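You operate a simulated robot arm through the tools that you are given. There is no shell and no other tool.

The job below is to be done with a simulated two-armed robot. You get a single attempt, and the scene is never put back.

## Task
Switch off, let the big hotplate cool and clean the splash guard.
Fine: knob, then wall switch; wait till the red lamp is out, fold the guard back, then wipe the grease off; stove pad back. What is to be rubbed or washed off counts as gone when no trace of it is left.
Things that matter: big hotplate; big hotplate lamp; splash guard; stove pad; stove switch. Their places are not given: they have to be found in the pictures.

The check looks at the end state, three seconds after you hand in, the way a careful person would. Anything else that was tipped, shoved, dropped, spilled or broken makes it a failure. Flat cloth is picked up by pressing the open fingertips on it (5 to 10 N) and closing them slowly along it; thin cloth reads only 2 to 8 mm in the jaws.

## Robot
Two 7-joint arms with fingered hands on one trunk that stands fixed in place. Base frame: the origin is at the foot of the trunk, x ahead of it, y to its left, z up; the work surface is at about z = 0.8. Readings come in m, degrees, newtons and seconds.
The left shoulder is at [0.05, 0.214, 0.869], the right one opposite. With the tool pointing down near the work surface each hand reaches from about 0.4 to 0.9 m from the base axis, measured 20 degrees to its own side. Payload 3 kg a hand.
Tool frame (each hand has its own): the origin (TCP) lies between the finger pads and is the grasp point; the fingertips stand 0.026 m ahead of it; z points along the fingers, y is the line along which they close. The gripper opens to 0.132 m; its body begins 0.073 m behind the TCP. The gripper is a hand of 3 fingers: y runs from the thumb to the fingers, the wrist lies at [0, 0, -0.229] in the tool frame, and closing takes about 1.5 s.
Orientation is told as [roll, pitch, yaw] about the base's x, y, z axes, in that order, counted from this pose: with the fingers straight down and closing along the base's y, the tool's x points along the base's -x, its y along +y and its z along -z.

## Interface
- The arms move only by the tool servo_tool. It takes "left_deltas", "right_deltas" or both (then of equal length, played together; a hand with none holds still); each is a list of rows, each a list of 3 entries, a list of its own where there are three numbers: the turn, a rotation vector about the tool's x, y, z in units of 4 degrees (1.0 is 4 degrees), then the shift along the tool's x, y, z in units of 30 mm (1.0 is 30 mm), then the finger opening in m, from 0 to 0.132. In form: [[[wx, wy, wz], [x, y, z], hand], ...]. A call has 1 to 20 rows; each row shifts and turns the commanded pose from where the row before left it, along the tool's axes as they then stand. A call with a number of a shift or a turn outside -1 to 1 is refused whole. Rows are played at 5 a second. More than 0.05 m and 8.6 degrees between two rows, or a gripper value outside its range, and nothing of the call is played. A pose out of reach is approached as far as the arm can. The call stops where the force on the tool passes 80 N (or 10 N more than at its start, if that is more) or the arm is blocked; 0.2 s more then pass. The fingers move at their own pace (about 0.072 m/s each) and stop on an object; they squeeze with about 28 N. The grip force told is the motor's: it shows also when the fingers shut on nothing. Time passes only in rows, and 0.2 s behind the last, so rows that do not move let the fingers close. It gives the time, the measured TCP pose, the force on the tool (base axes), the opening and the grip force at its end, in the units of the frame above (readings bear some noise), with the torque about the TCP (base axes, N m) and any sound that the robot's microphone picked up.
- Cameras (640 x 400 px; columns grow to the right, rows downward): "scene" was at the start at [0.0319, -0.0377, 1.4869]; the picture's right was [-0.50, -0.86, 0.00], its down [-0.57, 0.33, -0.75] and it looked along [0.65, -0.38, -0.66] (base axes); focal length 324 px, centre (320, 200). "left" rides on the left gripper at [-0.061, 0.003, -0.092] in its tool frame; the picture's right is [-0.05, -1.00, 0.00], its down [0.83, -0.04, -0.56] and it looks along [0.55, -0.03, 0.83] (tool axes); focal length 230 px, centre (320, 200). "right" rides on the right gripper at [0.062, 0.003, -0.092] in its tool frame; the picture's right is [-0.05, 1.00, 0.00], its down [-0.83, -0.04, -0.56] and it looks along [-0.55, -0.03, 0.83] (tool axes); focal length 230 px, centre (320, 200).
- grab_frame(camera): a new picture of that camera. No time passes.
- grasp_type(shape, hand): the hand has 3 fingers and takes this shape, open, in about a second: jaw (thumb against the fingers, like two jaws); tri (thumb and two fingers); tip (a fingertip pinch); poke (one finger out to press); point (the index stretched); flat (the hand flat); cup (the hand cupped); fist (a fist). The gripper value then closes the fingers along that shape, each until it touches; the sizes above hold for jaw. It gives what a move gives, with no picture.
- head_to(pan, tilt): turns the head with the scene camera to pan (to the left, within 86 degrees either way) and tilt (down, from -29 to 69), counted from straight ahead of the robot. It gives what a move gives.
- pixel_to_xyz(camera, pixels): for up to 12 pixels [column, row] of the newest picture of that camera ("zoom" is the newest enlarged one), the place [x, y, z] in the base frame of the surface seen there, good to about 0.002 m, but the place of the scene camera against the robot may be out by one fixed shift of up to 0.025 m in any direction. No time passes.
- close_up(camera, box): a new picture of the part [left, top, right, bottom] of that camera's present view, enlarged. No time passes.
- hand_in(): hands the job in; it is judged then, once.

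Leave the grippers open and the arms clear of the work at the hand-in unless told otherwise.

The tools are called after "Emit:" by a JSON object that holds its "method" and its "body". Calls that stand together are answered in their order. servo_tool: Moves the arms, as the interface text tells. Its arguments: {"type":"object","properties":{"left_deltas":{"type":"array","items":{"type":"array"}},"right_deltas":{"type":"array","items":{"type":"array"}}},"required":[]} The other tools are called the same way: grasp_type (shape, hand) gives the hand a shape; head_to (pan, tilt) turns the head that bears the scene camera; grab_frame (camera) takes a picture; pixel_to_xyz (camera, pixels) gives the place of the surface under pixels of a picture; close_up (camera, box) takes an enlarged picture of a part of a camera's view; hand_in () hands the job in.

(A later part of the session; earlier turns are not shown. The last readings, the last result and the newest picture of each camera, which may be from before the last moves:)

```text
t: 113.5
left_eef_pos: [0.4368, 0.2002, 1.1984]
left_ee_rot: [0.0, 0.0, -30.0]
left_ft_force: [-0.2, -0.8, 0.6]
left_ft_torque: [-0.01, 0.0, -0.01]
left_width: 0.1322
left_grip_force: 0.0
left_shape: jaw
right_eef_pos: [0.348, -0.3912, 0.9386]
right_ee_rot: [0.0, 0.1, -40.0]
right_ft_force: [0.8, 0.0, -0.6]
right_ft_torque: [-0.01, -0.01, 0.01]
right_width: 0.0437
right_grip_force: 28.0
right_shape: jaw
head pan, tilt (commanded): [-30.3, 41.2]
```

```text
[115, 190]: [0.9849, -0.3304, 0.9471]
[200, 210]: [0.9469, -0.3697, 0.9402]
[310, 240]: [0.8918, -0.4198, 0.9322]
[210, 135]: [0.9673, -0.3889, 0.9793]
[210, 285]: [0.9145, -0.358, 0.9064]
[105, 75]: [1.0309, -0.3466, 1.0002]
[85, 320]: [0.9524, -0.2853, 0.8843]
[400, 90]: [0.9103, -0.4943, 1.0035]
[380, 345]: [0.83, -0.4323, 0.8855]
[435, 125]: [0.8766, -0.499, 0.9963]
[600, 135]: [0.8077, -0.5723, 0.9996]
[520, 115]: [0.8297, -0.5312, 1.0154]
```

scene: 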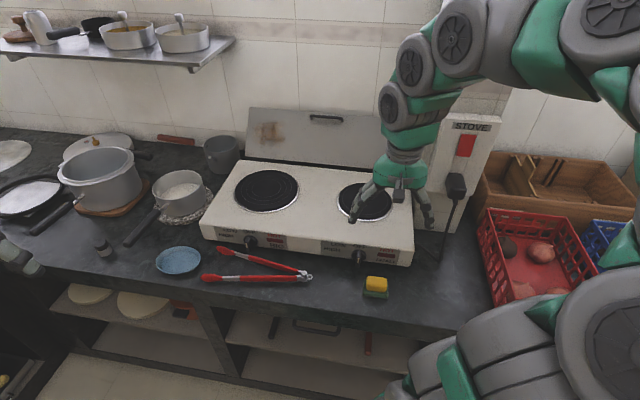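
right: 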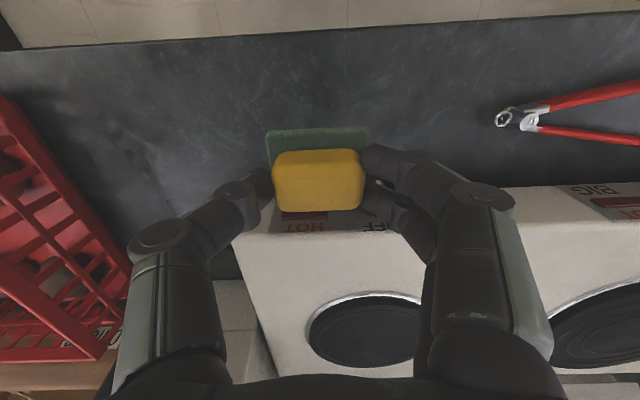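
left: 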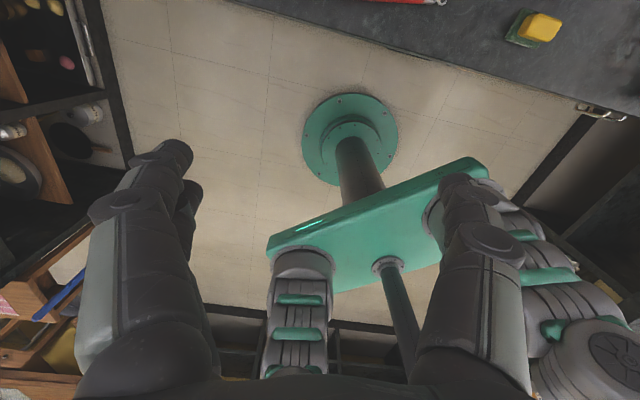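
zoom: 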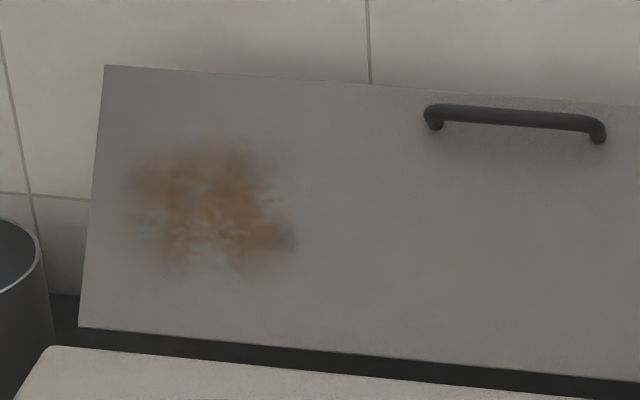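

The grease spans r −0.375…−0.24 and, measured up the guard from its lower edge, 0.025…0.122 m of 0.153. The guard leans 40.6°, so I'll wipe square-on at pitch −49.5°. First I lift the pad and carry it over the stove.

Emit:
{"method": "servo_tool", "body": {"right_deltas": [[[0, 0, 0], [0, 0, -1], 0.03], [[0, 0, 0], [0, 0, -1], 0.03], [[0, 0, 0], [0, 0, -1], 0.03], [[0, 0, 0], [-0.506, 0.908, -0.12], 0.03], [[0, 0, 0], [-0.506, 0.908, -0.12], 0.03], [[0, 0, 0], [-0.506, 0.908, -0.12], 0.03], [[0, 0, 0], [-0.506, 0.908, -0.12], 0.03], [[0, 0, 0], [-0.506, 0.908, -0.12], 0.03], [[0, 0, 0], [-0.506, 0.908, -0.12], 0.03], [[0, 0, 0], [-0.506, 0.908, -0.12], 0.03], [[0, 0, 0], [-0.506, 0.908, -0.12], 0.03], [[0, 0, 0], [-0.506, 0.908, -0.12], 0.03], [[0, 0, 0], [-0.506, 0.908, -0.12], 0.03], [[0, 0, 0], [-0.506, 0.908, -0.12], 0.03], [[0, 0, 0], [-0.506, 0.908, -0.12], 0.03]]}}

Emit:
{"method": "servo_tool", "body": {"right_deltas": [[[0, -0.952, 0], [0, 0, 0], 0.03], [[0, -0.952, 0], [0, 0, 0], 0.03], [[0, -0.952, 0], [0, 0, 0], 0.03], [[0, -0.952, 0], [0, 0, 0], 0.03], [[0, -0.952, 0], [0, 0, 0], 0.03], [[0, -0.952, 0], [0, 0, 0], 0.03], [[0, -0.952, 0], [0, 0, 0], 0.03], [[0, -0.952, 0], [0, 0, 0], 0.03], [[0, -0.952, 0], [0, 0, 0], 0.03], [[0, -0.952, 0], [0, 0, 0], 0.03], [[0, -0.952, 0], [0, 0, 0], 0.03], [[0, -0.952, 0], [0, 0, 0], 0.03], [[0, -0.952, 0], [0, 0, 0], 0.03], [[0, 0, 0], [0, 0, 0], 0.03]]}}

Emit:
{"method": "grab_frame", "body": {"camera": "right"}}

Emit:
{"method": "grab_frame", "body": {"camera": "scene"}}

```text
t: 116.7
left_eef_pos: [0.4356, 0.2003, 1.1982]
left_ee_rot: [0.0, -0.1, -30.0]
left_ft_force: [-0.4, -1.1, 0.0]
left_ft_torque: [0.0, -0.01, -0.01]
left_width: 0.1319
left_grip_force: 0.0
left_shape: jaw
right_eef_pos: [0.6973, -0.259, 1.0737]
right_ee_rot: [0.0, -0.1, -40.0]
right_ft_force: [-0.6, 0.2, -0.5]
right_ft_torque: [-0.02, 0.0, 0.0]
right_width: 0.0436
right_grip_force: 28.0
right_shape: jaw
head pan, tilt (commanded): [-30.3, 41.2]
```

```text
t: 119.7
left_eef_pos: [0.436, 0.1997, 1.1992]
left_ee_rot: [0.0, 0.0, -30.0]
left_ft_force: [0.5, -0.3, -0.3]
left_ft_torque: [0.01, -0.03, 0.02]
left_width: 0.132
left_grip_force: 0.1
left_shape: jaw
right_eef_pos: [0.6975, -0.2588, 1.0715]
right_ee_rot: [0.1, -49.5, -40.0]
right_ft_force: [0.1, -0.3, -0.5]
right_ft_torque: [0.02, 0.01, 0.02]
right_width: 0.0434
right_grip_force: 28.3
right_shape: jaw
head pan, tilt (commanded): [-30.3, 41.2]
```

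```text
taken
```

right: 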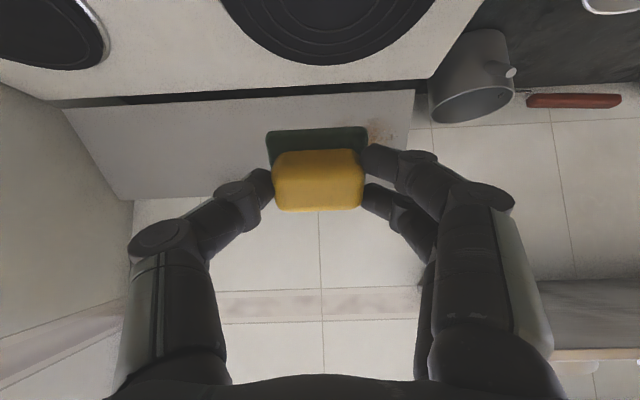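

```text
taken
```

scene: 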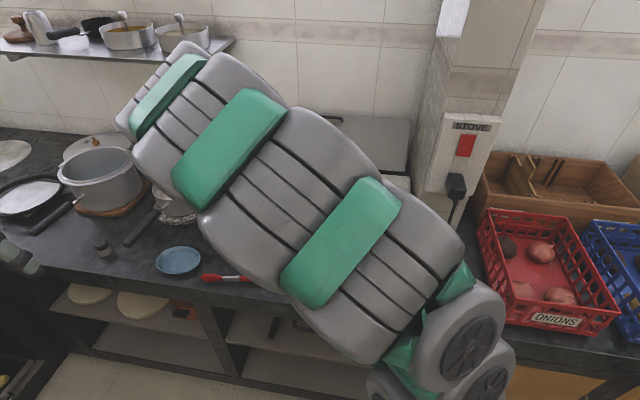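

The pad is in front of the guard, square to it. I move over the grease's middle, about 5 cm short of contact.

Emit:
{"method": "servo_tool", "body": {"right_deltas": [[[0, 0, 0], [-0.415, 0.327, 0.968], 0.03], [[0, 0, 0], [-0.415, 0.327, 0.968], 0.03], [[0, 0, 0], [-0.415, 0.327, 0.968], 0.03], [[0, 0, 0], [-0.415, 0.327, 0.968], 0.03], [[0, 0, 0], [-0.415, 0.327, 0.968], 0.03], [[0, 0, 0], [-0.415, 0.327, 0.968], 0.03], [[0, 0, 0], [0, 0, 0], 0.03]]}}

Emit:
{"method": "grab_frame", "body": {"camera": "right"}}

```text
t: 121.3
left_eef_pos: [0.4355, 0.2004, 1.1999]
left_ee_rot: [-0.1, 0.0, -30.1]
left_ft_force: [-0.5, 0.7, -0.3]
left_ft_torque: [-0.03, 0.01, 0.02]
left_width: 0.1317
left_grip_force: 0.0
left_shape: jaw
right_eef_pos: [0.8744, -0.3305, 1.0189]
right_ee_rot: [0.1, -49.6, -40.1]
right_ft_force: [0.0, -0.8, -0.9]
right_ft_torque: [0.03, 0.07, -0.02]
right_width: 0.0436
right_grip_force: 28.2
right_shape: jaw
head pan, tilt (commanded): [-30.3, 41.2]
```

```text
taken
```

right: 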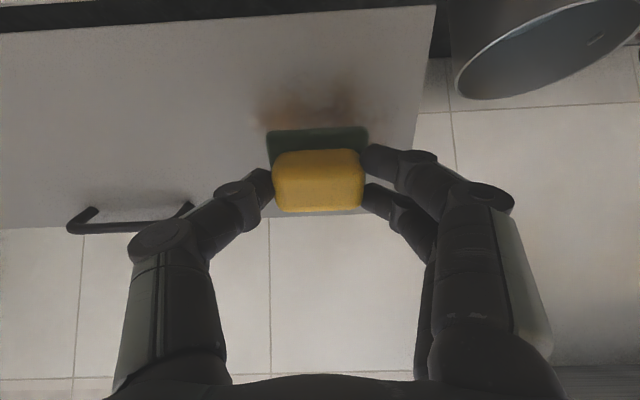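

I refine the guard plane and the grease edges with the right camera.

Emit:
{"method": "pixel_to_xyz", "body": {"camera": "right", "pixels": [[100, 50], [100, 180], [250, 50], [250, 120], [400, 30], [400, 120], [430, 15], [412, 140], [365, 90], [265, 100], [320, 75], [240, 205]]}}

```text
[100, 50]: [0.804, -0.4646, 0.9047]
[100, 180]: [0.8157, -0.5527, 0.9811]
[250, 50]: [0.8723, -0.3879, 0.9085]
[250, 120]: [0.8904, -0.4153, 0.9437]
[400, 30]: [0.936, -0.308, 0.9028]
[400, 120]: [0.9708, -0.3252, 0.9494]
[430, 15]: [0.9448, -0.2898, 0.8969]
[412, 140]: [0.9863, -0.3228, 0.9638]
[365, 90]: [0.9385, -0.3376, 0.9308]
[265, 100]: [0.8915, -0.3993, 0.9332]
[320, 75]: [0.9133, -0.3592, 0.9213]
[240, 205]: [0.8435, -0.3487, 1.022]
```

The plane is confirmed (40° lean), and the pad's face is about 5 cm off it. I approach along the tool axis: 44 mm, then small steps until contact.

Emit:
{"method": "servo_tool", "body": {"right_deltas": [[[0, 0, 0], [0, 0, 0.6], 0.03], [[0, 0, 0], [0, 0, 0.6], 0.03], [[0, 0, 0], [0, 0, 0.26], 0.03], [[0, 0, 0], [0, 0, 0.06], 0.03], [[0, 0, 0], [0, 0, 0.06], 0.03]]}}

Emit:
{"method": "grab_frame", "body": {"camera": "right"}}

```text
t: 122.5
left_eef_pos: [0.435, 0.1996, 1.1987]
left_ee_rot: [0.1, 0.1, -30.0]
left_ft_force: [0.2, 0.2, 0.0]
left_ft_torque: [0.0, 0.02, -0.03]
left_width: 0.1322
left_grip_force: 0.1
left_shape: jaw
right_eef_pos: [0.903, -0.3529, 0.985]
right_ee_rot: [0.0, -49.6, -40.0]
right_ft_force: [0.0, 0.7, 0.8]
right_ft_torque: [0.0, 0.03, 0.03]
right_width: 0.0434
right_grip_force: 28.2
right_shape: jaw
head pan, tilt (commanded): [-30.3, 41.2]
```

```text
taken
```

right: 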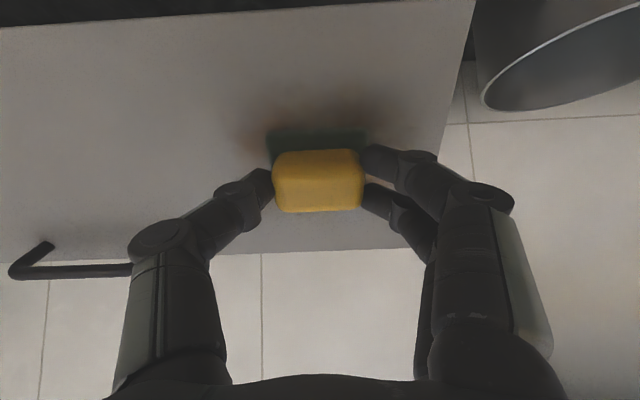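

No contact force yet; I go on in 1.5 mm steps.

Emit:
{"method": "servo_tool", "body": {"right_deltas": [[[0, 0, 0], [0, 0, 0.05], 0.03], [[0, 0, 0], [0, 0, 0.05], 0.03]]}}

Emit:
{"method": "servo_tool", "body": {"right_deltas": [[[0, 0, 0], [0, 0, 0.05], 0.03], [[0, 0, 0], [0, 0, 0.05], 0.03]]}}

```text
t: 123.1
left_eef_pos: [0.4346, 0.1994, 1.1984]
left_ee_rot: [0.0, 0.0, -30.1]
left_ft_force: [0.1, -0.4, -0.1]
left_ft_torque: [0.0, -0.04, 0.03]
left_width: 0.1321
left_grip_force: 0.0
left_shape: jaw
right_eef_pos: [0.9032, -0.3535, 0.9837]
right_ee_rot: [0.0, -49.6, -39.9]
right_ft_force: [-18.7, 12.5, 14.0]
right_ft_torque: [-0.03, 0.08, -0.1]
right_width: 0.0446
right_grip_force: 27.8
right_shape: jaw
head pan, tilt (commanded): [-30.3, 41.2]
```

```text
t: 123.7
left_eef_pos: [0.4358, 0.2011, 1.1983]
left_ee_rot: [0.0, -0.1, -30.0]
left_ft_force: [0.1, -0.7, -0.6]
left_ft_torque: [0.01, 0.01, 0.0]
left_width: 0.1319
left_grip_force: 0.1
left_shape: jaw
right_eef_pos: [0.9051, -0.3545, 0.9832]
right_ee_rot: [0.1, -49.8, -40.0]
right_ft_force: [-31.2, 23.4, 28.5]
right_ft_torque: [-0.06, 0.1, -0.17]
right_width: 0.047
right_grip_force: 27.9
right_shape: jaw
head pan, tilt (commanded): [-30.3, 41.2]
```

Contact with 48 N is too hard, so I back off about 4.5 mm to roughly 10 N and begin a stroke sideways.

Emit:
{"method": "servo_tool", "body": {"right_deltas": [[[0, 0, 0], [0, 0, -0.15], 0.03], [[0, 0, 0], [0, 0, 0], 0.03]]}}

Emit:
{"method": "servo_tool", "body": {"right_deltas": [[[0, 0, 0], [0, 0.3, 0], 0.03], [[0, 0, 0], [0, 0.3, 0], 0.03], [[0, 0, 0], [0, 0.3, 0], 0.03]]}}

Emit:
{"method": "grab_frame", "body": {"camera": "right"}}

```text
t: 124.3
left_eef_pos: [0.4356, 0.1995, 1.1993]
left_ee_rot: [0.0, 0.0, -30.1]
left_ft_force: [0.4, -0.4, 0.1]
left_ft_torque: [0.02, 0.0, -0.02]
left_width: 0.1317
left_grip_force: 0.0
left_shape: jaw
right_eef_pos: [0.9025, -0.354, 0.9837]
right_ee_rot: [-0.1, -49.6, -40.1]
right_ft_force: [-2.7, 9.3, 11.2]
right_ft_torque: [0.06, -0.15, 0.18]
right_width: 0.0461
right_grip_force: 28.0
right_shape: jaw
head pan, tilt (commanded): [-30.3, 41.2]
```

```text
t: 125.1
left_eef_pos: [0.4361, 0.1997, 1.1999]
left_ee_rot: [0.0, 0.0, -30.1]
left_ft_force: [0.2, 0.7, 1.3]
left_ft_torque: [-0.02, 0.01, 0.02]
left_width: 0.1319
left_grip_force: 0.1
left_shape: jaw
right_eef_pos: [0.9207, -0.3341, 0.9841]
right_ee_rot: [0.1, -49.6, -40.1]
right_ft_force: [-7.1, 1.6, 4.9]
right_ft_torque: [-0.04, 0.06, -0.08]
right_width: 0.0459
right_grip_force: 27.8
right_shape: jaw
head pan, tilt (commanded): [-30.3, 41.2]
```

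```text
taken
```

right: 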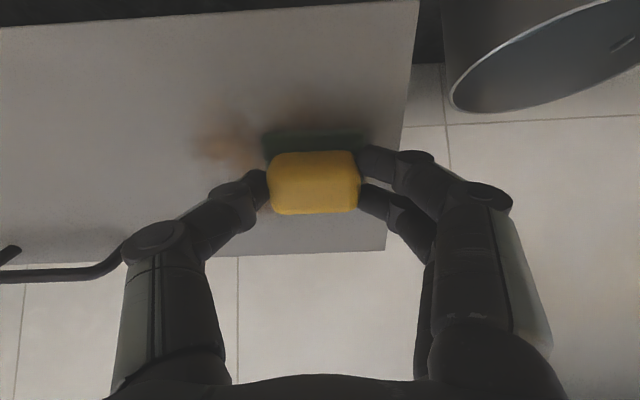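

About 8–9 N during the stroke. I sweep back to the right across the stain.

Emit:
{"method": "servo_tool", "body": {"right_deltas": [[[0, 0, 0], [0, 0.3, 0], 0.03], [[0, 0, 0], [0, 0.25, 0], 0.03], [[0, 0, 0], [0, -0.45, 0], 0.03], [[0, 0, 0], [0, -0.45, 0], 0.03], [[0, 0, 0], [0, -0.45, 0], 0.03], [[0, 0, 0], [0, -0.45, 0], 0.03], [[0, 0, 0], [0, -0.45, 0], 0.03], [[0, 0, 0], [0, -0.45, 0], 0.03], [[0, 0, 0], [0, -0.45, 0], 0.03], [[0, 0, 0], [0, -0.45, 0], 0.03], [[0, 0, 0], [0, -0.45, 0], 0.03]]}}

Emit:
{"method": "grab_frame", "body": {"camera": "right"}}

```text
t: 127.5
left_eef_pos: [0.4351, 0.1997, 1.199]
left_ee_rot: [-0.1, 0.0, -30.1]
left_ft_force: [0.7, 0.3, -0.8]
left_ft_torque: [0.01, -0.01, -0.01]
left_width: 0.1319
left_grip_force: 0.1
left_shape: jaw
right_eef_pos: [0.8514, -0.4132, 0.9811]
right_ee_rot: [-0.2, -49.5, -39.9]
right_ft_force: [-2.4, 6.1, 3.1]
right_ft_torque: [0.11, -0.04, 0.12]
right_width: 0.0449
right_grip_force: 28.3
right_shape: jaw
head pan, tilt (commanded): [-30.3, 41.2]
```

```text
taken
```

right: 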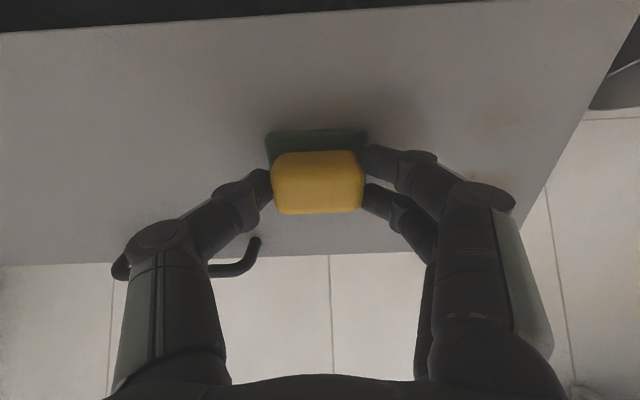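

The stain has faded strongly. I go on with lower rows: down 2 cm and sweep left, then down 2 cm more and sweep right.

Emit:
{"method": "servo_tool", "body": {"right_deltas": [[[0, 0, 0], [0.33, 0, 0.02], 0.03], [[0, 0, 0], [0.33, 0, 0.01], 0.03], [[0, 0, 0], [0, 0.46, 0], 0.03], [[0, 0, 0], [0, 0.46, 0], 0.03], [[0, 0, 0], [0, 0.46, 0], 0.03], [[0, 0, 0], [0, 0.46, 0], 0.03], [[0, 0, 0], [0, 0.46, 0], 0.03], [[0, 0, 0], [0, 0.46, 0], 0.03], [[0, 0, 0], [0, 0.46, 0], 0.03], [[0, 0, 0], [0, 0.46, 0], 0.03], [[0, 0, 0], [0, 0.46, 0], 0.03]]}}

Emit:
{"method": "servo_tool", "body": {"right_deltas": [[[0, 0, 0], [0.33, 0, 0], 0.03], [[0, 0, 0], [0.33, 0, 0], 0.03], [[0, 0, 0], [0, -0.46, 0], 0.03], [[0, 0, 0], [0, -0.46, 0], 0.03], [[0, 0, 0], [0, -0.46, 0], 0.03], [[0, 0, 0], [0, -0.46, 0], 0.03], [[0, 0, 0], [0, -0.46, 0], 0.03], [[0, 0, 0], [0, -0.46, 0], 0.03], [[0, 0, 0], [0, -0.46, 0], 0.03], [[0, 0, 0], [0, -0.46, 0], 0.03], [[0, 0, 0], [0, -0.46, 0], 0.03]]}}

Emit:
{"method": "grab_frame", "body": {"camera": "right"}}

```text
t: 129.9
left_eef_pos: [0.4362, 0.1996, 1.1988]
left_ee_rot: [0.0, -0.1, -30.1]
left_ft_force: [0.1, 0.1, -0.4]
left_ft_torque: [-0.01, -0.01, 0.04]
left_width: 0.1317
left_grip_force: 0.0
left_shape: jaw
right_eef_pos: [0.9233, -0.3082, 0.9675]
right_ee_rot: [0.1, -49.6, -40.1]
right_ft_force: [0.0, 0.7, 1.3]
right_ft_torque: [0.0, -0.04, 0.04]
right_width: 0.0452
right_grip_force: 27.5
right_shape: jaw
head pan, tilt (commanded): [-30.3, 41.2]
```

```text
t: 132.3
left_eef_pos: [0.4357, 0.1997, 1.1987]
left_ee_rot: [0.0, 0.1, -30.1]
left_ft_force: [-0.2, -0.3, 0.7]
left_ft_torque: [-0.02, 0.03, 0.02]
left_width: 0.1319
left_grip_force: 0.0
left_shape: jaw
right_eef_pos: [0.8319, -0.3978, 0.9518]
right_ee_rot: [-0.1, -49.5, -40.0]
right_ft_force: [-4.7, 4.4, 1.8]
right_ft_torque: [0.1, 0.04, 0.09]
right_width: 0.0449
right_grip_force: 27.8
right_shape: jaw
head pan, tilt (commanded): [-30.3, 41.2]
```

```text
taken
```

right: 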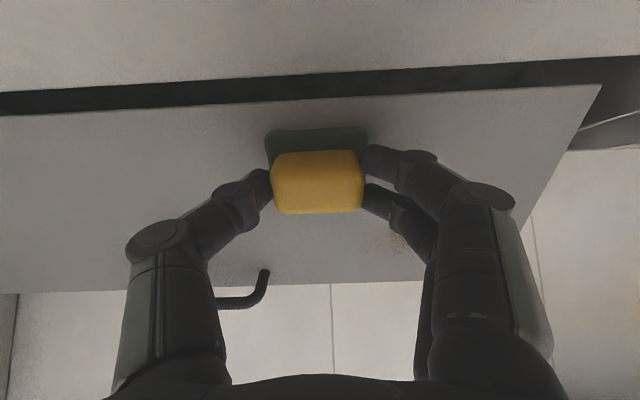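

There's still a trace higher up, at (380,240). I move up to s≈0.095 and sweep left, then up to 0.115 and sweep right, staying left of the handle.

Emit:
{"method": "servo_tool", "body": {"right_deltas": [[[0, 0, 0], [-0.53, 0.2, 0.02], 0.03], [[0, 0, 0], [-0.53, 0.2, 0.02], 0.03], [[0, 0, 0], [-0.53, 0.2, 0.02], 0.03], [[0, 0, 0], [-0.53, 0, 0], 0.03], [[0, 0, 0], [0, 0.46, 0], 0.03], [[0, 0, 0], [0, 0.46, 0], 0.03], [[0, 0, 0], [0, 0.46, 0], 0.03], [[0, 0, 0], [0, 0.46, 0], 0.03], [[0, 0, 0], [0, 0.46, 0], 0.03], [[0, 0, 0], [0, 0.46, 0], 0.03], [[0, 0, 0], [0, 0.46, 0], 0.03], [[0, 0, 0], [0, 0.46, 0], 0.03]]}}

Emit:
{"method": "grab_frame", "body": {"camera": "right"}}

```text
t: 134.9
left_eef_pos: [0.4355, 0.2005, 1.1983]
left_ee_rot: [0.1, 0.0, -30.1]
left_ft_force: [-0.1, -0.7, -0.1]
left_ft_torque: [-0.02, -0.02, 0.0]
left_width: 0.1317
left_grip_force: 0.1
left_shape: jaw
right_eef_pos: [0.9487, -0.3269, 1.0017]
right_ee_rot: [0.0, -49.6, -40.1]
right_ft_force: [-17.3, 5.0, 12.2]
right_ft_torque: [-0.16, 0.11, -0.28]
right_width: 0.046
right_grip_force: 28.0
right_shape: jaw
head pan, tilt (commanded): [-30.3, 41.2]
```

```text
taken
```

right: 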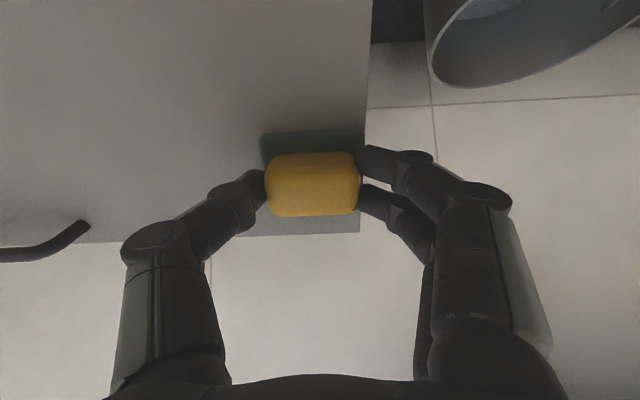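

Looks nearly clean here. Next pass at s≈0.115, sweeping right.

Emit:
{"method": "servo_tool", "body": {"right_deltas": [[[0, 0, 0], [-0.33, 0, -0.03], 0.03], [[0, 0, 0], [-0.33, 0, -0.03], 0.03], [[0, 0, 0], [0, -0.43, 0], 0.03], [[0, 0, 0], [0, -0.43, 0], 0.03], [[0, 0, 0], [0, -0.43, 0], 0.03], [[0, 0, 0], [0, -0.43, 0], 0.03], [[0, 0, 0], [0, -0.43, 0], 0.03], [[0, 0, 0], [0, -0.43, 0], 0.03], [[0, 0, 0], [0, -0.43, 0], 0.03]]}}

Emit:
{"method": "grab_frame", "body": {"camera": "right"}}

```text
t: 136.9
left_eef_pos: [0.4358, 0.2003, 1.1991]
left_ee_rot: [0.0, -0.1, -30.2]
left_ft_force: [0.8, 0.1, 0.2]
left_ft_torque: [0.02, 0.01, 0.0]
left_width: 0.132
left_grip_force: 0.0
left_shape: jaw
right_eef_pos: [0.8988, -0.4038, 1.0179]
right_ee_rot: [0.1, -49.5, -40.2]
right_ft_force: [-0.6, 0.2, -0.1]
right_ft_torque: [-0.03, -0.01, 0.02]
right_width: 0.0451
right_grip_force: 27.6
right_shape: jaw
head pan, tilt (commanded): [-30.3, 41.2]
```

```text
taken
```

right: 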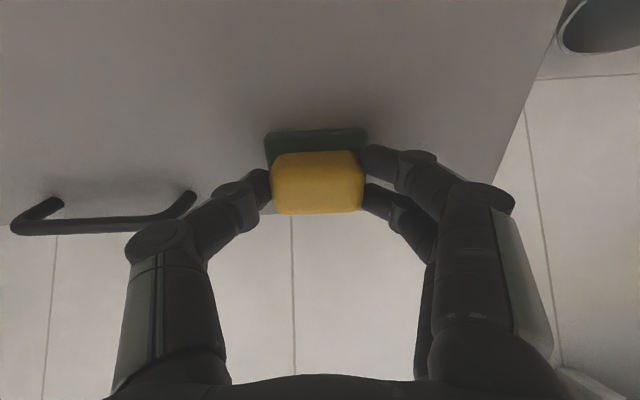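

No contact at the end of that pass. I back off and look at what's left of the stain.

Emit:
{"method": "servo_tool", "body": {"right_deltas": [[[0, 0, 0], [0, 0, -0.8], 0.03], [[0, 0, 0], [0, 0, -0.9], 0.03], [[0, 0, 0], [0, -0.5, -0.9], 0.03], [[0, 0, 0], [0, -0.9, -0.9], 0.03], [[0, 0, 0], [0, -0.9, -0.9], 0.03]]}}

Emit:
{"method": "grab_frame", "body": {"camera": "right"}}

Emit:
{"method": "grab_frame", "body": {"camera": "scene"}}

```text
t: 138.1
left_eef_pos: [0.4366, 0.1992, 1.1988]
left_ee_rot: [0.0, 0.0, -30.0]
left_ft_force: [0.4, 0.5, 0.0]
left_ft_torque: [0.0, -0.02, 0.0]
left_width: 0.1318
left_grip_force: 0.1
left_shape: jaw
right_eef_pos: [0.7781, -0.3922, 1.1003]
right_ee_rot: [0.0, -49.6, -40.0]
right_ft_force: [0.0, 0.5, -0.8]
right_ft_torque: [0.01, 0.03, -0.01]
right_width: 0.0448
right_grip_force: 28.1
right_shape: jaw
head pan, tilt (commanded): [-30.3, 41.2]
```

```text
taken
```

right: 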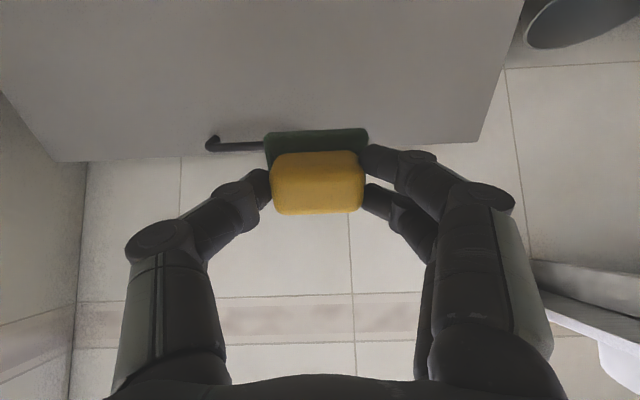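

```text
taken
```

scene: 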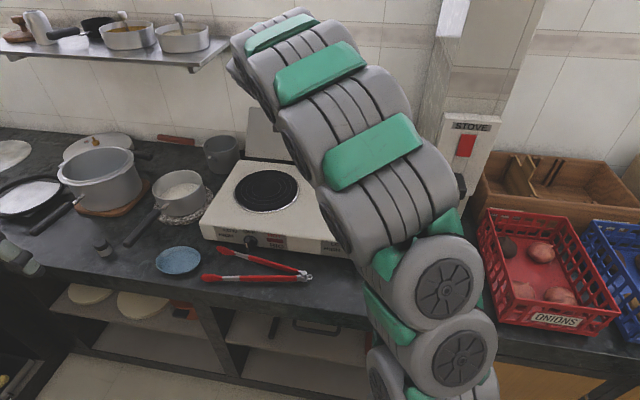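

The guard looks clean from here. I enlarge the region where the stain was.

Emit:
{"method": "close_up", "body": {"camera": "right", "box": [300, 0, 540, 150]}}

Emit:
{"method": "close_up", "body": {"camera": "scene", "box": [230, 95, 350, 170]}}

```text
2.67 times, centred on (420, 75) of right
```

zoom: 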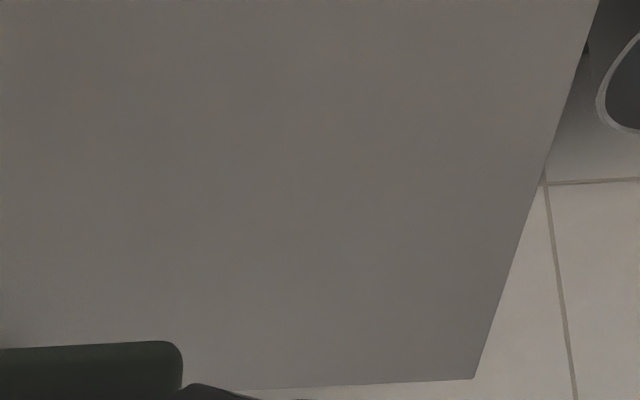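

```text
5.33 times, centred on (290, 132) of scene
```

zoom: 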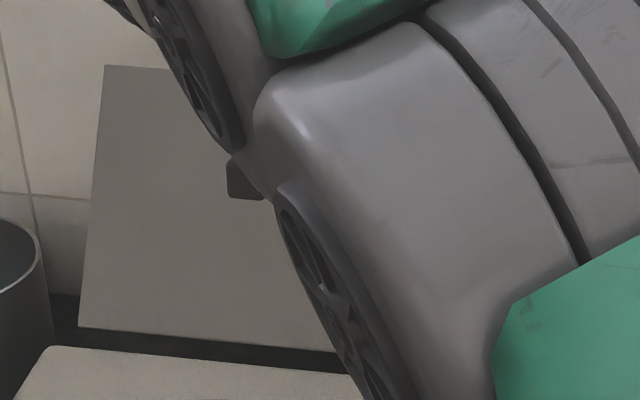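

No trace is visible, but to be thorough I'll do a second set of passes with firmer contact. I return to the guard.

Emit:
{"method": "servo_tool", "body": {"right_deltas": [[[0, 0, 0], [0, 0.8, 0.7], 0.03], [[0, 0, 0], [0, 0.8, 0.8], 0.03], [[0, 0, 0], [0, 0.7, 0.8], 0.03], [[0, 0, 0], [0, 0, 0.9], 0.03], [[0, 0, 0], [0, 0, 0.9], 0.03], [[0, 0, 0], [0, 0, 0.08], 0.03], [[0, 0, 0], [0, 0, 0.05], 0.03]]}}

Emit:
{"method": "servo_tool", "body": {"right_deltas": [[[0, 0, 0], [0, 0, 0.05], 0.03], [[0, 0, 0], [0, 0, 0.03], 0.03]]}}

```text
t: 139.7
left_eef_pos: [0.4361, 0.199, 1.1993]
left_ee_rot: [0.0, -0.1, -30.1]
left_ft_force: [0.5, 0.7, 0.0]
left_ft_torque: [-0.01, 0.02, -0.01]
left_width: 0.1318
left_grip_force: 0.0
left_shape: jaw
right_eef_pos: [0.8966, -0.4022, 1.0186]
right_ee_rot: [0.0, -49.5, -40.1]
right_ft_force: [-0.6, -0.2, -0.9]
right_ft_torque: [0.01, 0.02, -0.01]
right_width: 0.0448
right_grip_force: 28.4
right_shape: jaw
head pan, tilt (commanded): [-30.3, 41.2]
```

```text
t: 140.3
left_eef_pos: [0.4361, 0.1989, 1.1994]
left_ee_rot: [0.0, 0.0, -30.1]
left_ft_force: [-0.4, -0.3, 1.0]
left_ft_torque: [0.03, -0.02, 0.01]
left_width: 0.132
left_grip_force: 0.0
left_shape: jaw
right_eef_pos: [0.8973, -0.4015, 1.0174]
right_ee_rot: [0.0, -49.6, -40.0]
right_ft_force: [-0.2, 0.1, -0.2]
right_ft_torque: [-0.05, 0.0, -0.03]
right_width: 0.045
right_grip_force: 28.1
right_shape: jaw
head pan, tilt (commanded): [-30.3, 41.2]
```

Still no contact; a few more small steps.

Emit:
{"method": "servo_tool", "body": {"right_deltas": [[[0, 0, 0], [0, 0, 0.05], 0.03], [[0, 0, 0], [0, 0, 0.05], 0.03], [[0, 0, 0], [0, 0, 0.03], 0.03]]}}

```text
t: 141.1
left_eef_pos: [0.4366, 0.1997, 1.1997]
left_ee_rot: [0.0, 0.0, -30.1]
left_ft_force: [-0.9, -0.1, 0.6]
left_ft_torque: [0.0, 0.0, 0.0]
left_width: 0.132
left_grip_force: 0.0
left_shape: jaw
right_eef_pos: [0.8997, -0.4033, 1.0155]
right_ee_rot: [0.0, -49.6, -40.0]
right_ft_force: [-7.8, 3.5, 4.0]
right_ft_torque: [0.07, -0.03, 0.06]
right_width: 0.045
right_grip_force: 28.1
right_shape: jaw
head pan, tilt (commanded): [-30.3, 41.2]
```

Contact at about 9 N. I sweep left at this height, then step down and sweep right, and so on.

Emit:
{"method": "servo_tool", "body": {"right_deltas": [[[0, 0, 0], [0, 0.43, 0], 0.03], [[0, 0, 0], [0, 0.43, 0], 0.03], [[0, 0, 0], [0, 0.43, 0], 0.03], [[0, 0, 0], [0, 0.43, 0], 0.03], [[0, 0, 0], [0, 0.43, 0], 0.03], [[0, 0, 0], [0, 0.43, 0], 0.03], [[0, 0, 0], [0, 0.43, 0], 0.03]]}}

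Emit:
{"method": "servo_tool", "body": {"right_deltas": [[[0, 0, 0], [0.33, 0, 0], 0.03], [[0, 0, 0], [0.33, 0, 0], 0.03], [[0, 0, 0], [0, -0.44, 0], 0.03], [[0, 0, 0], [0, -0.44, 0], 0.03], [[0, 0, 0], [0, -0.44, 0], 0.03], [[0, 0, 0], [0, -0.44, 0], 0.03], [[0, 0, 0], [0, -0.44, 0], 0.03], [[0, 0, 0], [0, -0.44, 0], 0.03], [[0, 0, 0], [0, -0.44, 0], 0.03], [[0, 0, 0], [0, -0.44, 0], 0.03]]}}

Emit:
{"method": "servo_tool", "body": {"right_deltas": [[[0, 0, 0], [0.33, 0, 0], 0.03], [[0, 0, 0], [0.33, 0, 0], 0.03], [[0, 0, 0], [0, 0.45, 0], 0.03], [[0, 0, 0], [0, 0.45, 0], 0.03], [[0, 0, 0], [0, 0.45, 0], 0.03], [[0, 0, 0], [0, 0.45, 0], 0.03], [[0, 0, 0], [0, 0.45, 0], 0.03], [[0, 0, 0], [0, 0.45, 0], 0.03], [[0, 0, 0], [0, 0.45, 0], 0.03], [[0, 0, 0], [0, 0.42, 0], 0.03]]}}

Emit:
{"method": "grab_frame", "body": {"camera": "right"}}

```text
t: 142.7
left_eef_pos: [0.4357, 0.1991, 1.1986]
left_ee_rot: [-0.1, 0.0, -30.1]
left_ft_force: [0.7, 0.3, -0.3]
left_ft_torque: [-0.01, 0.0, -0.01]
left_width: 0.1321
left_grip_force: 0.0
left_shape: jaw
right_eef_pos: [0.9563, -0.3345, 1.0148]
right_ee_rot: [0.0, -49.5, -39.9]
right_ft_force: [-13.5, 3.5, 8.7]
right_ft_torque: [-0.07, 0.06, -0.07]
right_width: 0.0452
right_grip_force: 28.0
right_shape: jaw
head pan, tilt (commanded): [-30.3, 41.2]
```

```text
t: 144.9
left_eef_pos: [0.4362, 0.2004, 1.1988]
left_ee_rot: [0.1, 0.0, -30.2]
left_ft_force: [1.0, 0.3, 0.4]
left_ft_torque: [-0.02, 0.01, -0.01]
left_width: 0.1318
left_grip_force: 0.1
left_shape: jaw
right_eef_pos: [0.8804, -0.4075, 1.0008]
right_ee_rot: [-0.1, -49.5, -40.0]
right_ft_force: [-2.6, 6.5, 5.0]
right_ft_torque: [0.1, -0.07, 0.14]
right_width: 0.0449
right_grip_force: 27.8
right_shape: jaw
head pan, tilt (commanded): [-30.3, 41.2]
```

```text
t: 147.1
left_eef_pos: [0.4361, 0.1995, 1.1998]
left_ee_rot: [0.0, 0.0, -30.2]
left_ft_force: [-0.1, 0.8, -0.2]
left_ft_torque: [0.0, 0.04, -0.01]
left_width: 0.132
left_grip_force: 0.0
left_shape: jaw
right_eef_pos: [0.9396, -0.3164, 0.9857]
right_ee_rot: [0.0, -49.6, -40.1]
right_ft_force: [-0.8, 0.8, 0.0]
right_ft_torque: [0.0, 0.0, 0.02]
right_width: 0.0449
right_grip_force: 28.2
right_shape: jaw
head pan, tilt (commanded): [-30.3, 41.2]
```

```text
taken
```

right: 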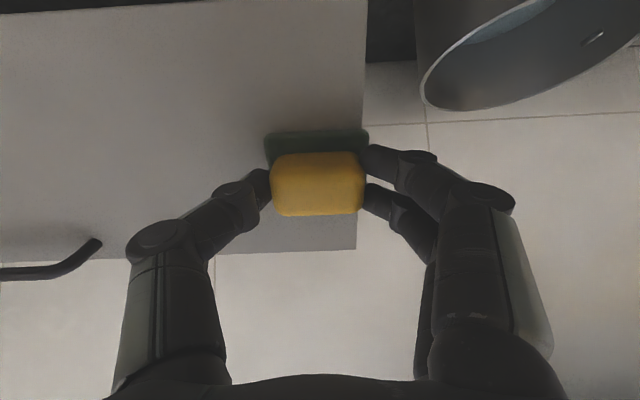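

Contact was lost at the end. I press in about 2–3 mm more and sweep right at this height.

Emit:
{"method": "servo_tool", "body": {"right_deltas": [[[0, 0, 0], [0, 0, 0.06], 0.03], [[0, 0, 0], [0, 0, 0.04], 0.03]]}}

Emit:
{"method": "servo_tool", "body": {"right_deltas": [[[0, 0, 0], [0, -0.45, 0], 0.03], [[0, 0, 0], [0, -0.45, 0], 0.03], [[0, 0, 0], [0, -0.45, 0], 0.03], [[0, 0, 0], [0, -0.45, 0], 0.03], [[0, 0, 0], [0, -0.45, 0], 0.03], [[0, 0, 0], [0, -0.45, 0], 0.03], [[0, 0, 0], [0, -0.45, 0], 0.03], [[0, 0, 0], [0, -0.45, 0], 0.03], [[0, 0, 0], [0, -0.45, 0], 0.03]]}}

Emit:
{"method": "servo_tool", "body": {"right_deltas": [[[0, 0, 0], [0.33, 0, 0.02], 0.03], [[0, 0, 0], [0.33, 0, 0.02], 0.03], [[0, 0, 0], [0, 0.45, 0], 0.03], [[0, 0, 0], [0, 0.45, 0], 0.03], [[0, 0, 0], [0, 0.45, 0], 0.03], [[0, 0, 0], [0, 0.45, 0], 0.03], [[0, 0, 0], [0, 0.45, 0], 0.03], [[0, 0, 0], [0, 0.45, 0], 0.03], [[0, 0, 0], [0, 0.45, 0], 0.03], [[0, 0, 0], [0, 0.45, 0], 0.03], [[0, 0, 0], [0, 0.45, 0], 0.03]]}}

Emit:
{"method": "grab_frame", "body": {"camera": "right"}}

```text
t: 147.7
left_eef_pos: [0.4347, 0.1997, 1.1998]
left_ee_rot: [0.0, 0.0, -30.0]
left_ft_force: [0.0, -0.4, 0.9]
left_ft_torque: [-0.01, 0.02, -0.01]
left_width: 0.1317
left_grip_force: 0.1
left_shape: jaw
right_eef_pos: [0.9411, -0.317, 0.9836]
right_ee_rot: [0.0, -49.6, -40.0]
right_ft_force: [-18.6, 9.8, 13.9]
right_ft_torque: [-0.03, 0.12, -0.13]
right_width: 0.0452
right_grip_force: 28.3
right_shape: jaw
head pan, tilt (commanded): [-30.3, 41.2]
```

```text
t: 149.7
left_eef_pos: [0.4349, 0.1998, 1.1992]
left_ee_rot: [-0.1, 0.0, -30.0]
left_ft_force: [0.1, 0.5, -0.4]
left_ft_torque: [0.03, -0.01, -0.03]
left_width: 0.1319
left_grip_force: 0.1
left_shape: jaw
right_eef_pos: [0.8601, -0.4107, 0.9843]
right_ee_rot: [0.0, -49.5, -40.0]
right_ft_force: [-5.7, 12.4, 12.6]
right_ft_torque: [0.17, -0.16, 0.18]
right_width: 0.0456
right_grip_force: 28.1
right_shape: jaw
head pan, tilt (commanded): [-30.3, 41.2]
```

```text
t: 152.1
left_eef_pos: [0.436, 0.2004, 1.1996]
left_ee_rot: [0.0, 0.0, -30.0]
left_ft_force: [0.2, 0.3, 0.3]
left_ft_torque: [-0.03, -0.01, 0.03]
left_width: 0.1322
left_grip_force: 0.0
left_shape: jaw
right_eef_pos: [0.9325, -0.3113, 0.9681]
right_ee_rot: [-0.2, -49.5, -39.9]
right_ft_force: [-23.4, 5.4, 18.1]
right_ft_torque: [-0.25, 0.24, -0.39]
right_width: 0.0475
right_grip_force: 28.3
right_shape: jaw
head pan, tilt (commanded): [-30.3, 41.2]
```

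```text
taken
```

right: 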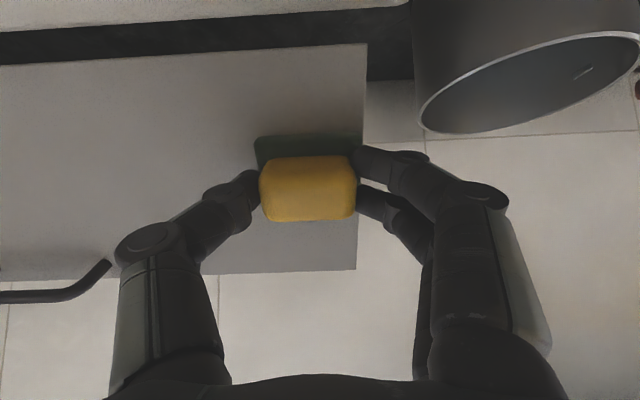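

Firm contact (30 N). I ease slightly and do the lowest pass to the right.

Emit:
{"method": "servo_tool", "body": {"right_deltas": [[[0, 0, 0], [0.3, 0, -0.04], 0.03], [[0, 0, 0], [0.3, 0, 0], 0.03], [[0, 0, 0], [0, -0.45, 0], 0.03], [[0, 0, 0], [0, -0.45, 0], 0.03], [[0, 0, 0], [0, -0.45, 0], 0.03], [[0, 0, 0], [0, -0.45, 0], 0.03], [[0, 0, 0], [0, -0.45, 0], 0.03], [[0, 0, 0], [0, -0.45, 0], 0.03], [[0, 0, 0], [0, -0.45, 0], 0.03], [[0, 0, 0], [0, -0.45, 0], 0.03], [[0, 0, 0], [0, -0.45, 0], 0.03]]}}

Emit:
{"method": "grab_frame", "body": {"camera": "right"}}

```text
t: 154.5
left_eef_pos: [0.4367, 0.2003, 1.1978]
left_ee_rot: [0.0, 0.1, -30.0]
left_ft_force: [0.3, 1.0, 0.2]
left_ft_torque: [-0.02, 0.0, 0.01]
left_width: 0.1318
left_grip_force: 0.0
left_shape: jaw
right_eef_pos: [0.8423, -0.3962, 0.9544]
right_ee_rot: [0.1, -49.5, -40.0]
right_ft_force: [-0.4, 0.9, 1.4]
right_ft_torque: [0.07, -0.03, 0.1]
right_width: 0.0452
right_grip_force: 27.9
right_shape: jaw
head pan, tilt (commanded): [-30.3, 41.2]
```

```text
taken
```

right: 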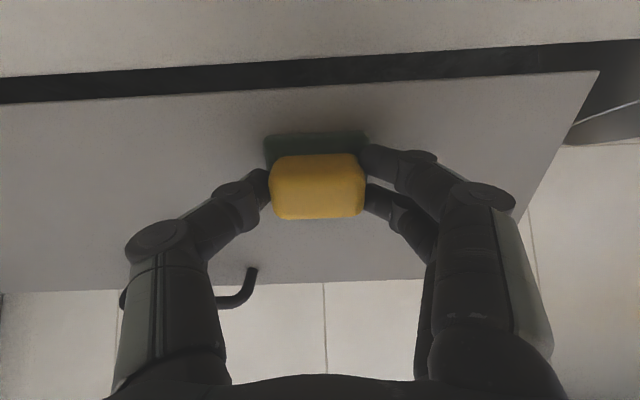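

The guard looks clean. I retreat, bring the hand upright again and carry the pad back above its home spot, then inspect before putting it down.

Emit:
{"method": "servo_tool", "body": {"right_deltas": [[[0, 0, 0], [0, 0, -0.8], 0.03], [[0, 0, 0], [0, 0, -1], 0.03], [[0, 0, 0], [0, 0, -1], 0.03], [[0, 0, 0], [0, 0, -1], 0.03], [[0, 0, 0], [0.33, 0, -0.95], 0.03], [[0, 0, 0], [0.33, 0, -0.95], 0.03], [[0, 0, 0], [0.33, 0, -0.95], 0.03], [[0, 0, 0], [0.33, 0, -0.95], 0.03]]}}

Emit:
{"method": "servo_tool", "body": {"right_deltas": [[[0, 0.952, 0], [0, 0, 0], 0.03], [[0, 0.952, 0], [0, 0, 0], 0.03], [[0, 0.952, 0], [0, 0, 0], 0.03], [[0, 0.952, 0], [0, 0, 0], 0.03], [[0, 0.952, 0], [0, 0, 0], 0.03], [[0, 0.952, 0], [0, 0, 0], 0.03], [[0, 0.952, 0], [0, 0, 0], 0.03], [[0, 0.952, 0], [0, 0, 0], 0.03], [[0, 0.952, 0], [0, 0, 0], 0.03], [[0, 0.952, 0], [0, 0, 0], 0.03], [[0, 0.952, 0], [0, 0, 0], 0.03], [[0, 0.952, 0], [0, 0, 0], 0.03], [[0, 0.952, 0], [0, 0, 0], 0.03]]}}

Emit:
{"method": "grab_frame", "body": {"camera": "right"}}

```text
t: 156.3
left_eef_pos: [0.4356, 0.1992, 1.199]
left_ee_rot: [-0.1, 0.0, -30.0]
left_ft_force: [0.0, 0.2, 0.7]
left_ft_torque: [0.01, -0.02, 0.01]
left_width: 0.1318
left_grip_force: 0.0
left_shape: jaw
right_eef_pos: [0.6908, -0.2663, 1.0734]
right_ee_rot: [0.0, -49.5, -40.0]
right_ft_force: [-0.4, -0.3, -1.3]
right_ft_torque: [-0.01, 0.01, 0.02]
right_width: 0.045
right_grip_force: 27.6
right_shape: jaw
head pan, tilt (commanded): [-30.3, 41.2]
```

```text
t: 159.1
left_eef_pos: [0.4369, 0.1987, 1.1986]
left_ee_rot: [0.0, -0.1, -30.1]
left_ft_force: [-0.1, 0.3, 0.2]
left_ft_torque: [0.01, -0.02, 0.01]
left_width: 0.1319
left_grip_force: 0.0
left_shape: jaw
right_eef_pos: [0.6905, -0.2678, 1.0723]
right_ee_rot: [0.1, 0.1, -40.1]
right_ft_force: [-0.1, -0.2, -1.1]
right_ft_torque: [-0.02, 0.01, 0.01]
right_width: 0.0448
right_grip_force: 27.6
right_shape: jaw
head pan, tilt (commanded): [-30.3, 41.2]
```

```text
taken
```

right: 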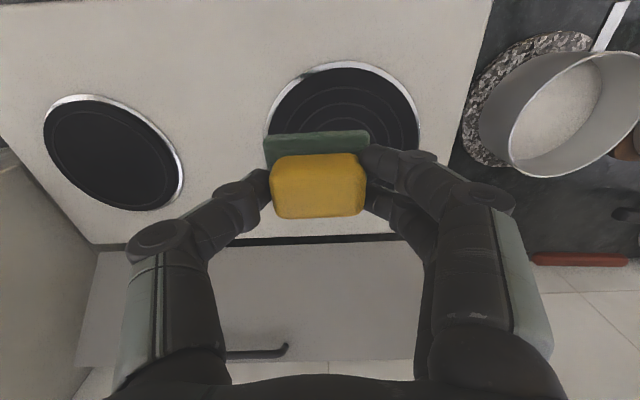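

I move back above the pad's home spot.

Emit:
{"method": "servo_tool", "body": {"right_deltas": [[[0, 0, 0], [0.508, -0.872, 0.117], 0.03], [[0, 0, 0], [0.508, -0.872, 0.117], 0.03], [[0, 0, 0], [0.508, -0.872, 0.117], 0.03], [[0, 0, 0], [0.508, -0.872, 0.117], 0.03], [[0, 0, 0], [0.508, -0.872, 0.117], 0.03], [[0, 0, 0], [0.508, -0.872, 0.117], 0.03], [[0, 0, 0], [0.508, -0.872, 0.117], 0.03], [[0, 0, 0], [0.508, -0.872, 0.117], 0.03], [[0, 0, 0], [0.508, -0.872, 0.117], 0.03], [[0, 0, 0], [0.508, -0.872, 0.117], 0.03], [[0, 0, 0], [0.508, -0.872, 0.117], 0.03], [[0, 0, 0], [0.508, -0.872, 0.117], 0.03], [[0, 0, 0], [0, 0, 0], 0.03]]}}

Emit:
{"method": "grab_frame", "body": {"camera": "scene"}}

Emit:
{"method": "close_up", "body": {"camera": "scene", "box": [230, 95, 350, 170]}}

Emit:
{"method": "close_up", "body": {"camera": "scene", "box": [235, 100, 299, 160]}}

```text
t: 161.9
left_eef_pos: [0.4355, 0.1996, 1.1987]
left_ee_rot: [0.0, -0.1, -30.1]
left_ft_force: [0.0, 0.8, -0.6]
left_ft_torque: [0.0, 0.0, 0.02]
left_width: 0.1318
left_grip_force: 0.1
left_shape: jaw
right_eef_pos: [0.3477, -0.3911, 1.0302]
right_ee_rot: [0.0, 0.0, -40.1]
right_ft_force: [-0.1, 0.7, -1.3]
right_ft_torque: [-0.01, 0.03, 0.01]
right_width: 0.0451
right_grip_force: 28.4
right_shape: jaw
head pan, tilt (commanded): [-30.3, 41.2]
```

```text
taken
```

scene: 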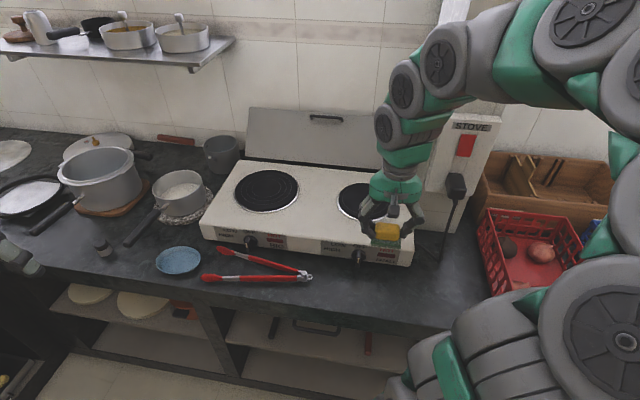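

```text
5.33 times, centred on (290, 132) of scene
```

zoom: 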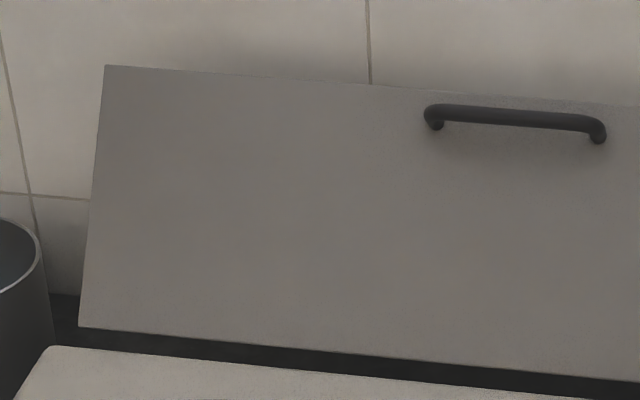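

```text
6.67 times, centred on (267, 130) of scene
```

zoom: 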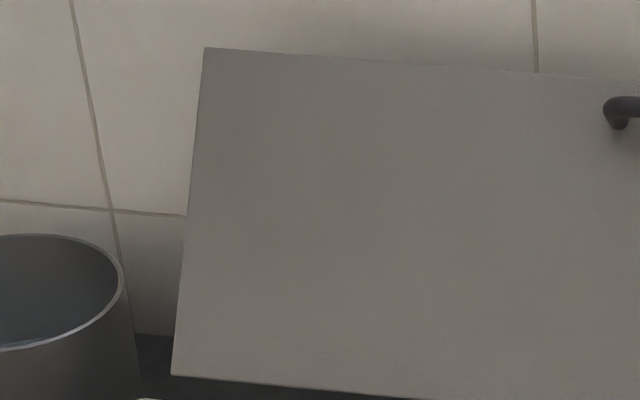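

The guard shows no trace of grease. I check how the pad sits in the fingers before putting it down.

Emit:
{"method": "close_up", "body": {"camera": "scene", "box": [340, 180, 440, 260]}}

Emit:
{"method": "grab_frame", "body": {"camera": "right"}}

```text
5.00 times, centred on (390, 220) of scene
```

zoom: 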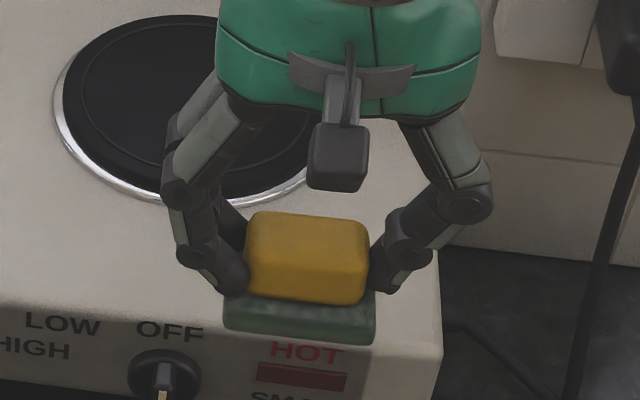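

```text
taken
```

right: 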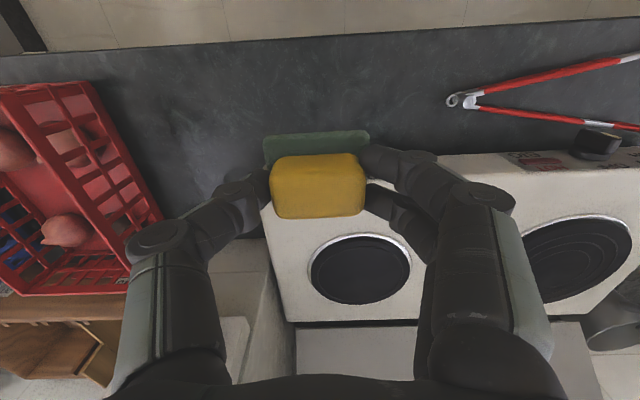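

The pad sits level in the grip. I lower it to just above the counter.

Emit:
{"method": "servo_tool", "body": {"right_deltas": [[[0, 0, 0], [0, 0.02, 0.82], 0.03], [[0, 0, 0], [0, 0.02, 0.82], 0.03], [[0, 0, 0], [0, 0, 0.82], 0.03], [[0, 0, 0], [0, 0, 0.82], 0.03], [[0, 0, 0], [0, 0, 0.82], 0.03], [[0, 0, 0], [0, 0, 0.82], 0.03], [[0, 0, 0], [0, 0, 0.75], 0.03], [[0, 0, 0], [0, 0, 0.1], 0.03]]}}

Emit:
{"method": "close_up", "body": {"camera": "scene", "box": [330, 230, 430, 310]}}

```text
t: 163.7
left_eef_pos: [0.437, 0.1992, 1.1992]
left_ee_rot: [-0.1, 0.0, -30.2]
left_ft_force: [0.0, 0.1, -0.2]
left_ft_torque: [0.0, 0.0, 0.01]
left_width: 0.1317
left_grip_force: 0.1
left_shape: jaw
right_eef_pos: [0.3505, -0.3909, 0.8572]
right_ee_rot: [0.1, -0.1, -40.0]
right_ft_force: [-0.9, -0.3, -0.3]
right_ft_torque: [0.0, 0.01, -0.01]
right_width: 0.0449
right_grip_force: 28.4
right_shape: jaw
head pan, tilt (commanded): [-30.3, 41.2]
```

```text
5.00 times, centred on (380, 270) of scene
```

zoom: 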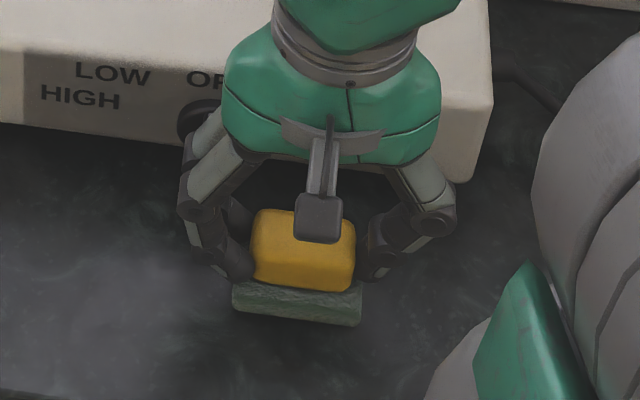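

About 8 mm to go. I lower in 2 mm steps, watching for contact.

Emit:
{"method": "servo_tool", "body": {"right_deltas": [[[0, 0, 0], [0.03, 0, 0.08], 0.03], [[0, 0, 0], [0.03, 0, 0.08], 0.03]]}}

Emit:
{"method": "servo_tool", "body": {"right_deltas": [[[0, 0, 0], [0, 0, 0.06], 0.03], [[0, 0, 0], [0, 0, 0.06], 0.03]]}}

```text
t: 164.3
left_eef_pos: [0.4364, 0.1991, 1.1997]
left_ee_rot: [0.0, 0.0, -30.1]
left_ft_force: [0.6, 0.5, 0.5]
left_ft_torque: [0.03, -0.01, 0.0]
left_width: 0.1317
left_grip_force: 0.0
left_shape: jaw
right_eef_pos: [0.3478, -0.389, 0.8518]
right_ee_rot: [-0.1, 0.0, -40.1]
right_ft_force: [0.3, 0.3, -0.2]
right_ft_torque: [0.04, -0.01, 0.0]
right_width: 0.0451
right_grip_force: 27.9
right_shape: jaw
head pan, tilt (commanded): [-30.3, 41.2]
```

```text
t: 164.9
left_eef_pos: [0.436, 0.1999, 1.1987]
left_ee_rot: [0.0, -0.1, -30.1]
left_ft_force: [0.6, -0.3, -0.3]
left_ft_torque: [0.02, 0.01, 0.0]
left_width: 0.132
left_grip_force: 0.1
left_shape: jaw
right_eef_pos: [0.3492, -0.3882, 0.8492]
right_ee_rot: [0.0, 0.0, -40.1]
right_ft_force: [-0.2, -0.3, -1.1]
right_ft_torque: [0.05, -0.02, 0.05]
right_width: 0.0451
right_grip_force: 28.2
right_shape: jaw
head pan, tilt (commanded): [-30.3, 41.2]
```

No contact yet; I continue down in small steps.

Emit:
{"method": "servo_tool", "body": {"right_deltas": [[[0, 0, 0], [0, -0.02, 0.05], 0.03], [[0, 0, 0], [0, 0, 0.05], 0.03]]}}

Emit:
{"method": "close_up", "body": {"camera": "scene", "box": [330, 230, 430, 310]}}

```text
t: 165.5
left_eef_pos: [0.436, 0.1997, 1.1986]
left_ee_rot: [0.0, 0.0, -30.2]
left_ft_force: [0.4, 0.6, 0.8]
left_ft_torque: [-0.02, 0.03, 0.0]
left_width: 0.1317
left_grip_force: 0.0
left_shape: jaw
right_eef_pos: [0.3477, -0.3885, 0.8454]
right_ee_rot: [0.1, 0.0, -40.1]
right_ft_force: [-0.7, -0.3, -0.4]
right_ft_torque: [-0.01, -0.02, 0.02]
right_width: 0.0449
right_grip_force: 28.2
right_shape: jaw
head pan, tilt (commanded): [-30.3, 41.2]
```

```text
5.00 times, centred on (380, 270) of scene
```

zoom: 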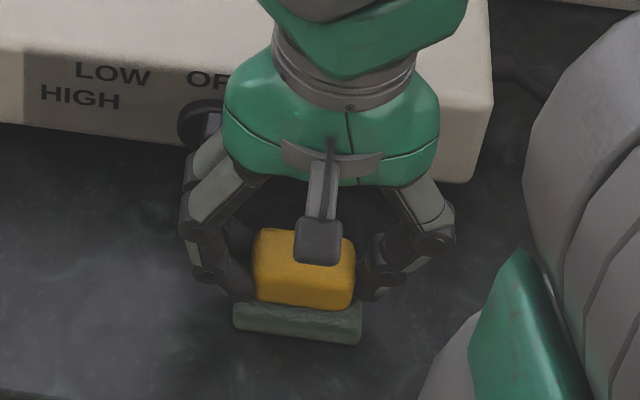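

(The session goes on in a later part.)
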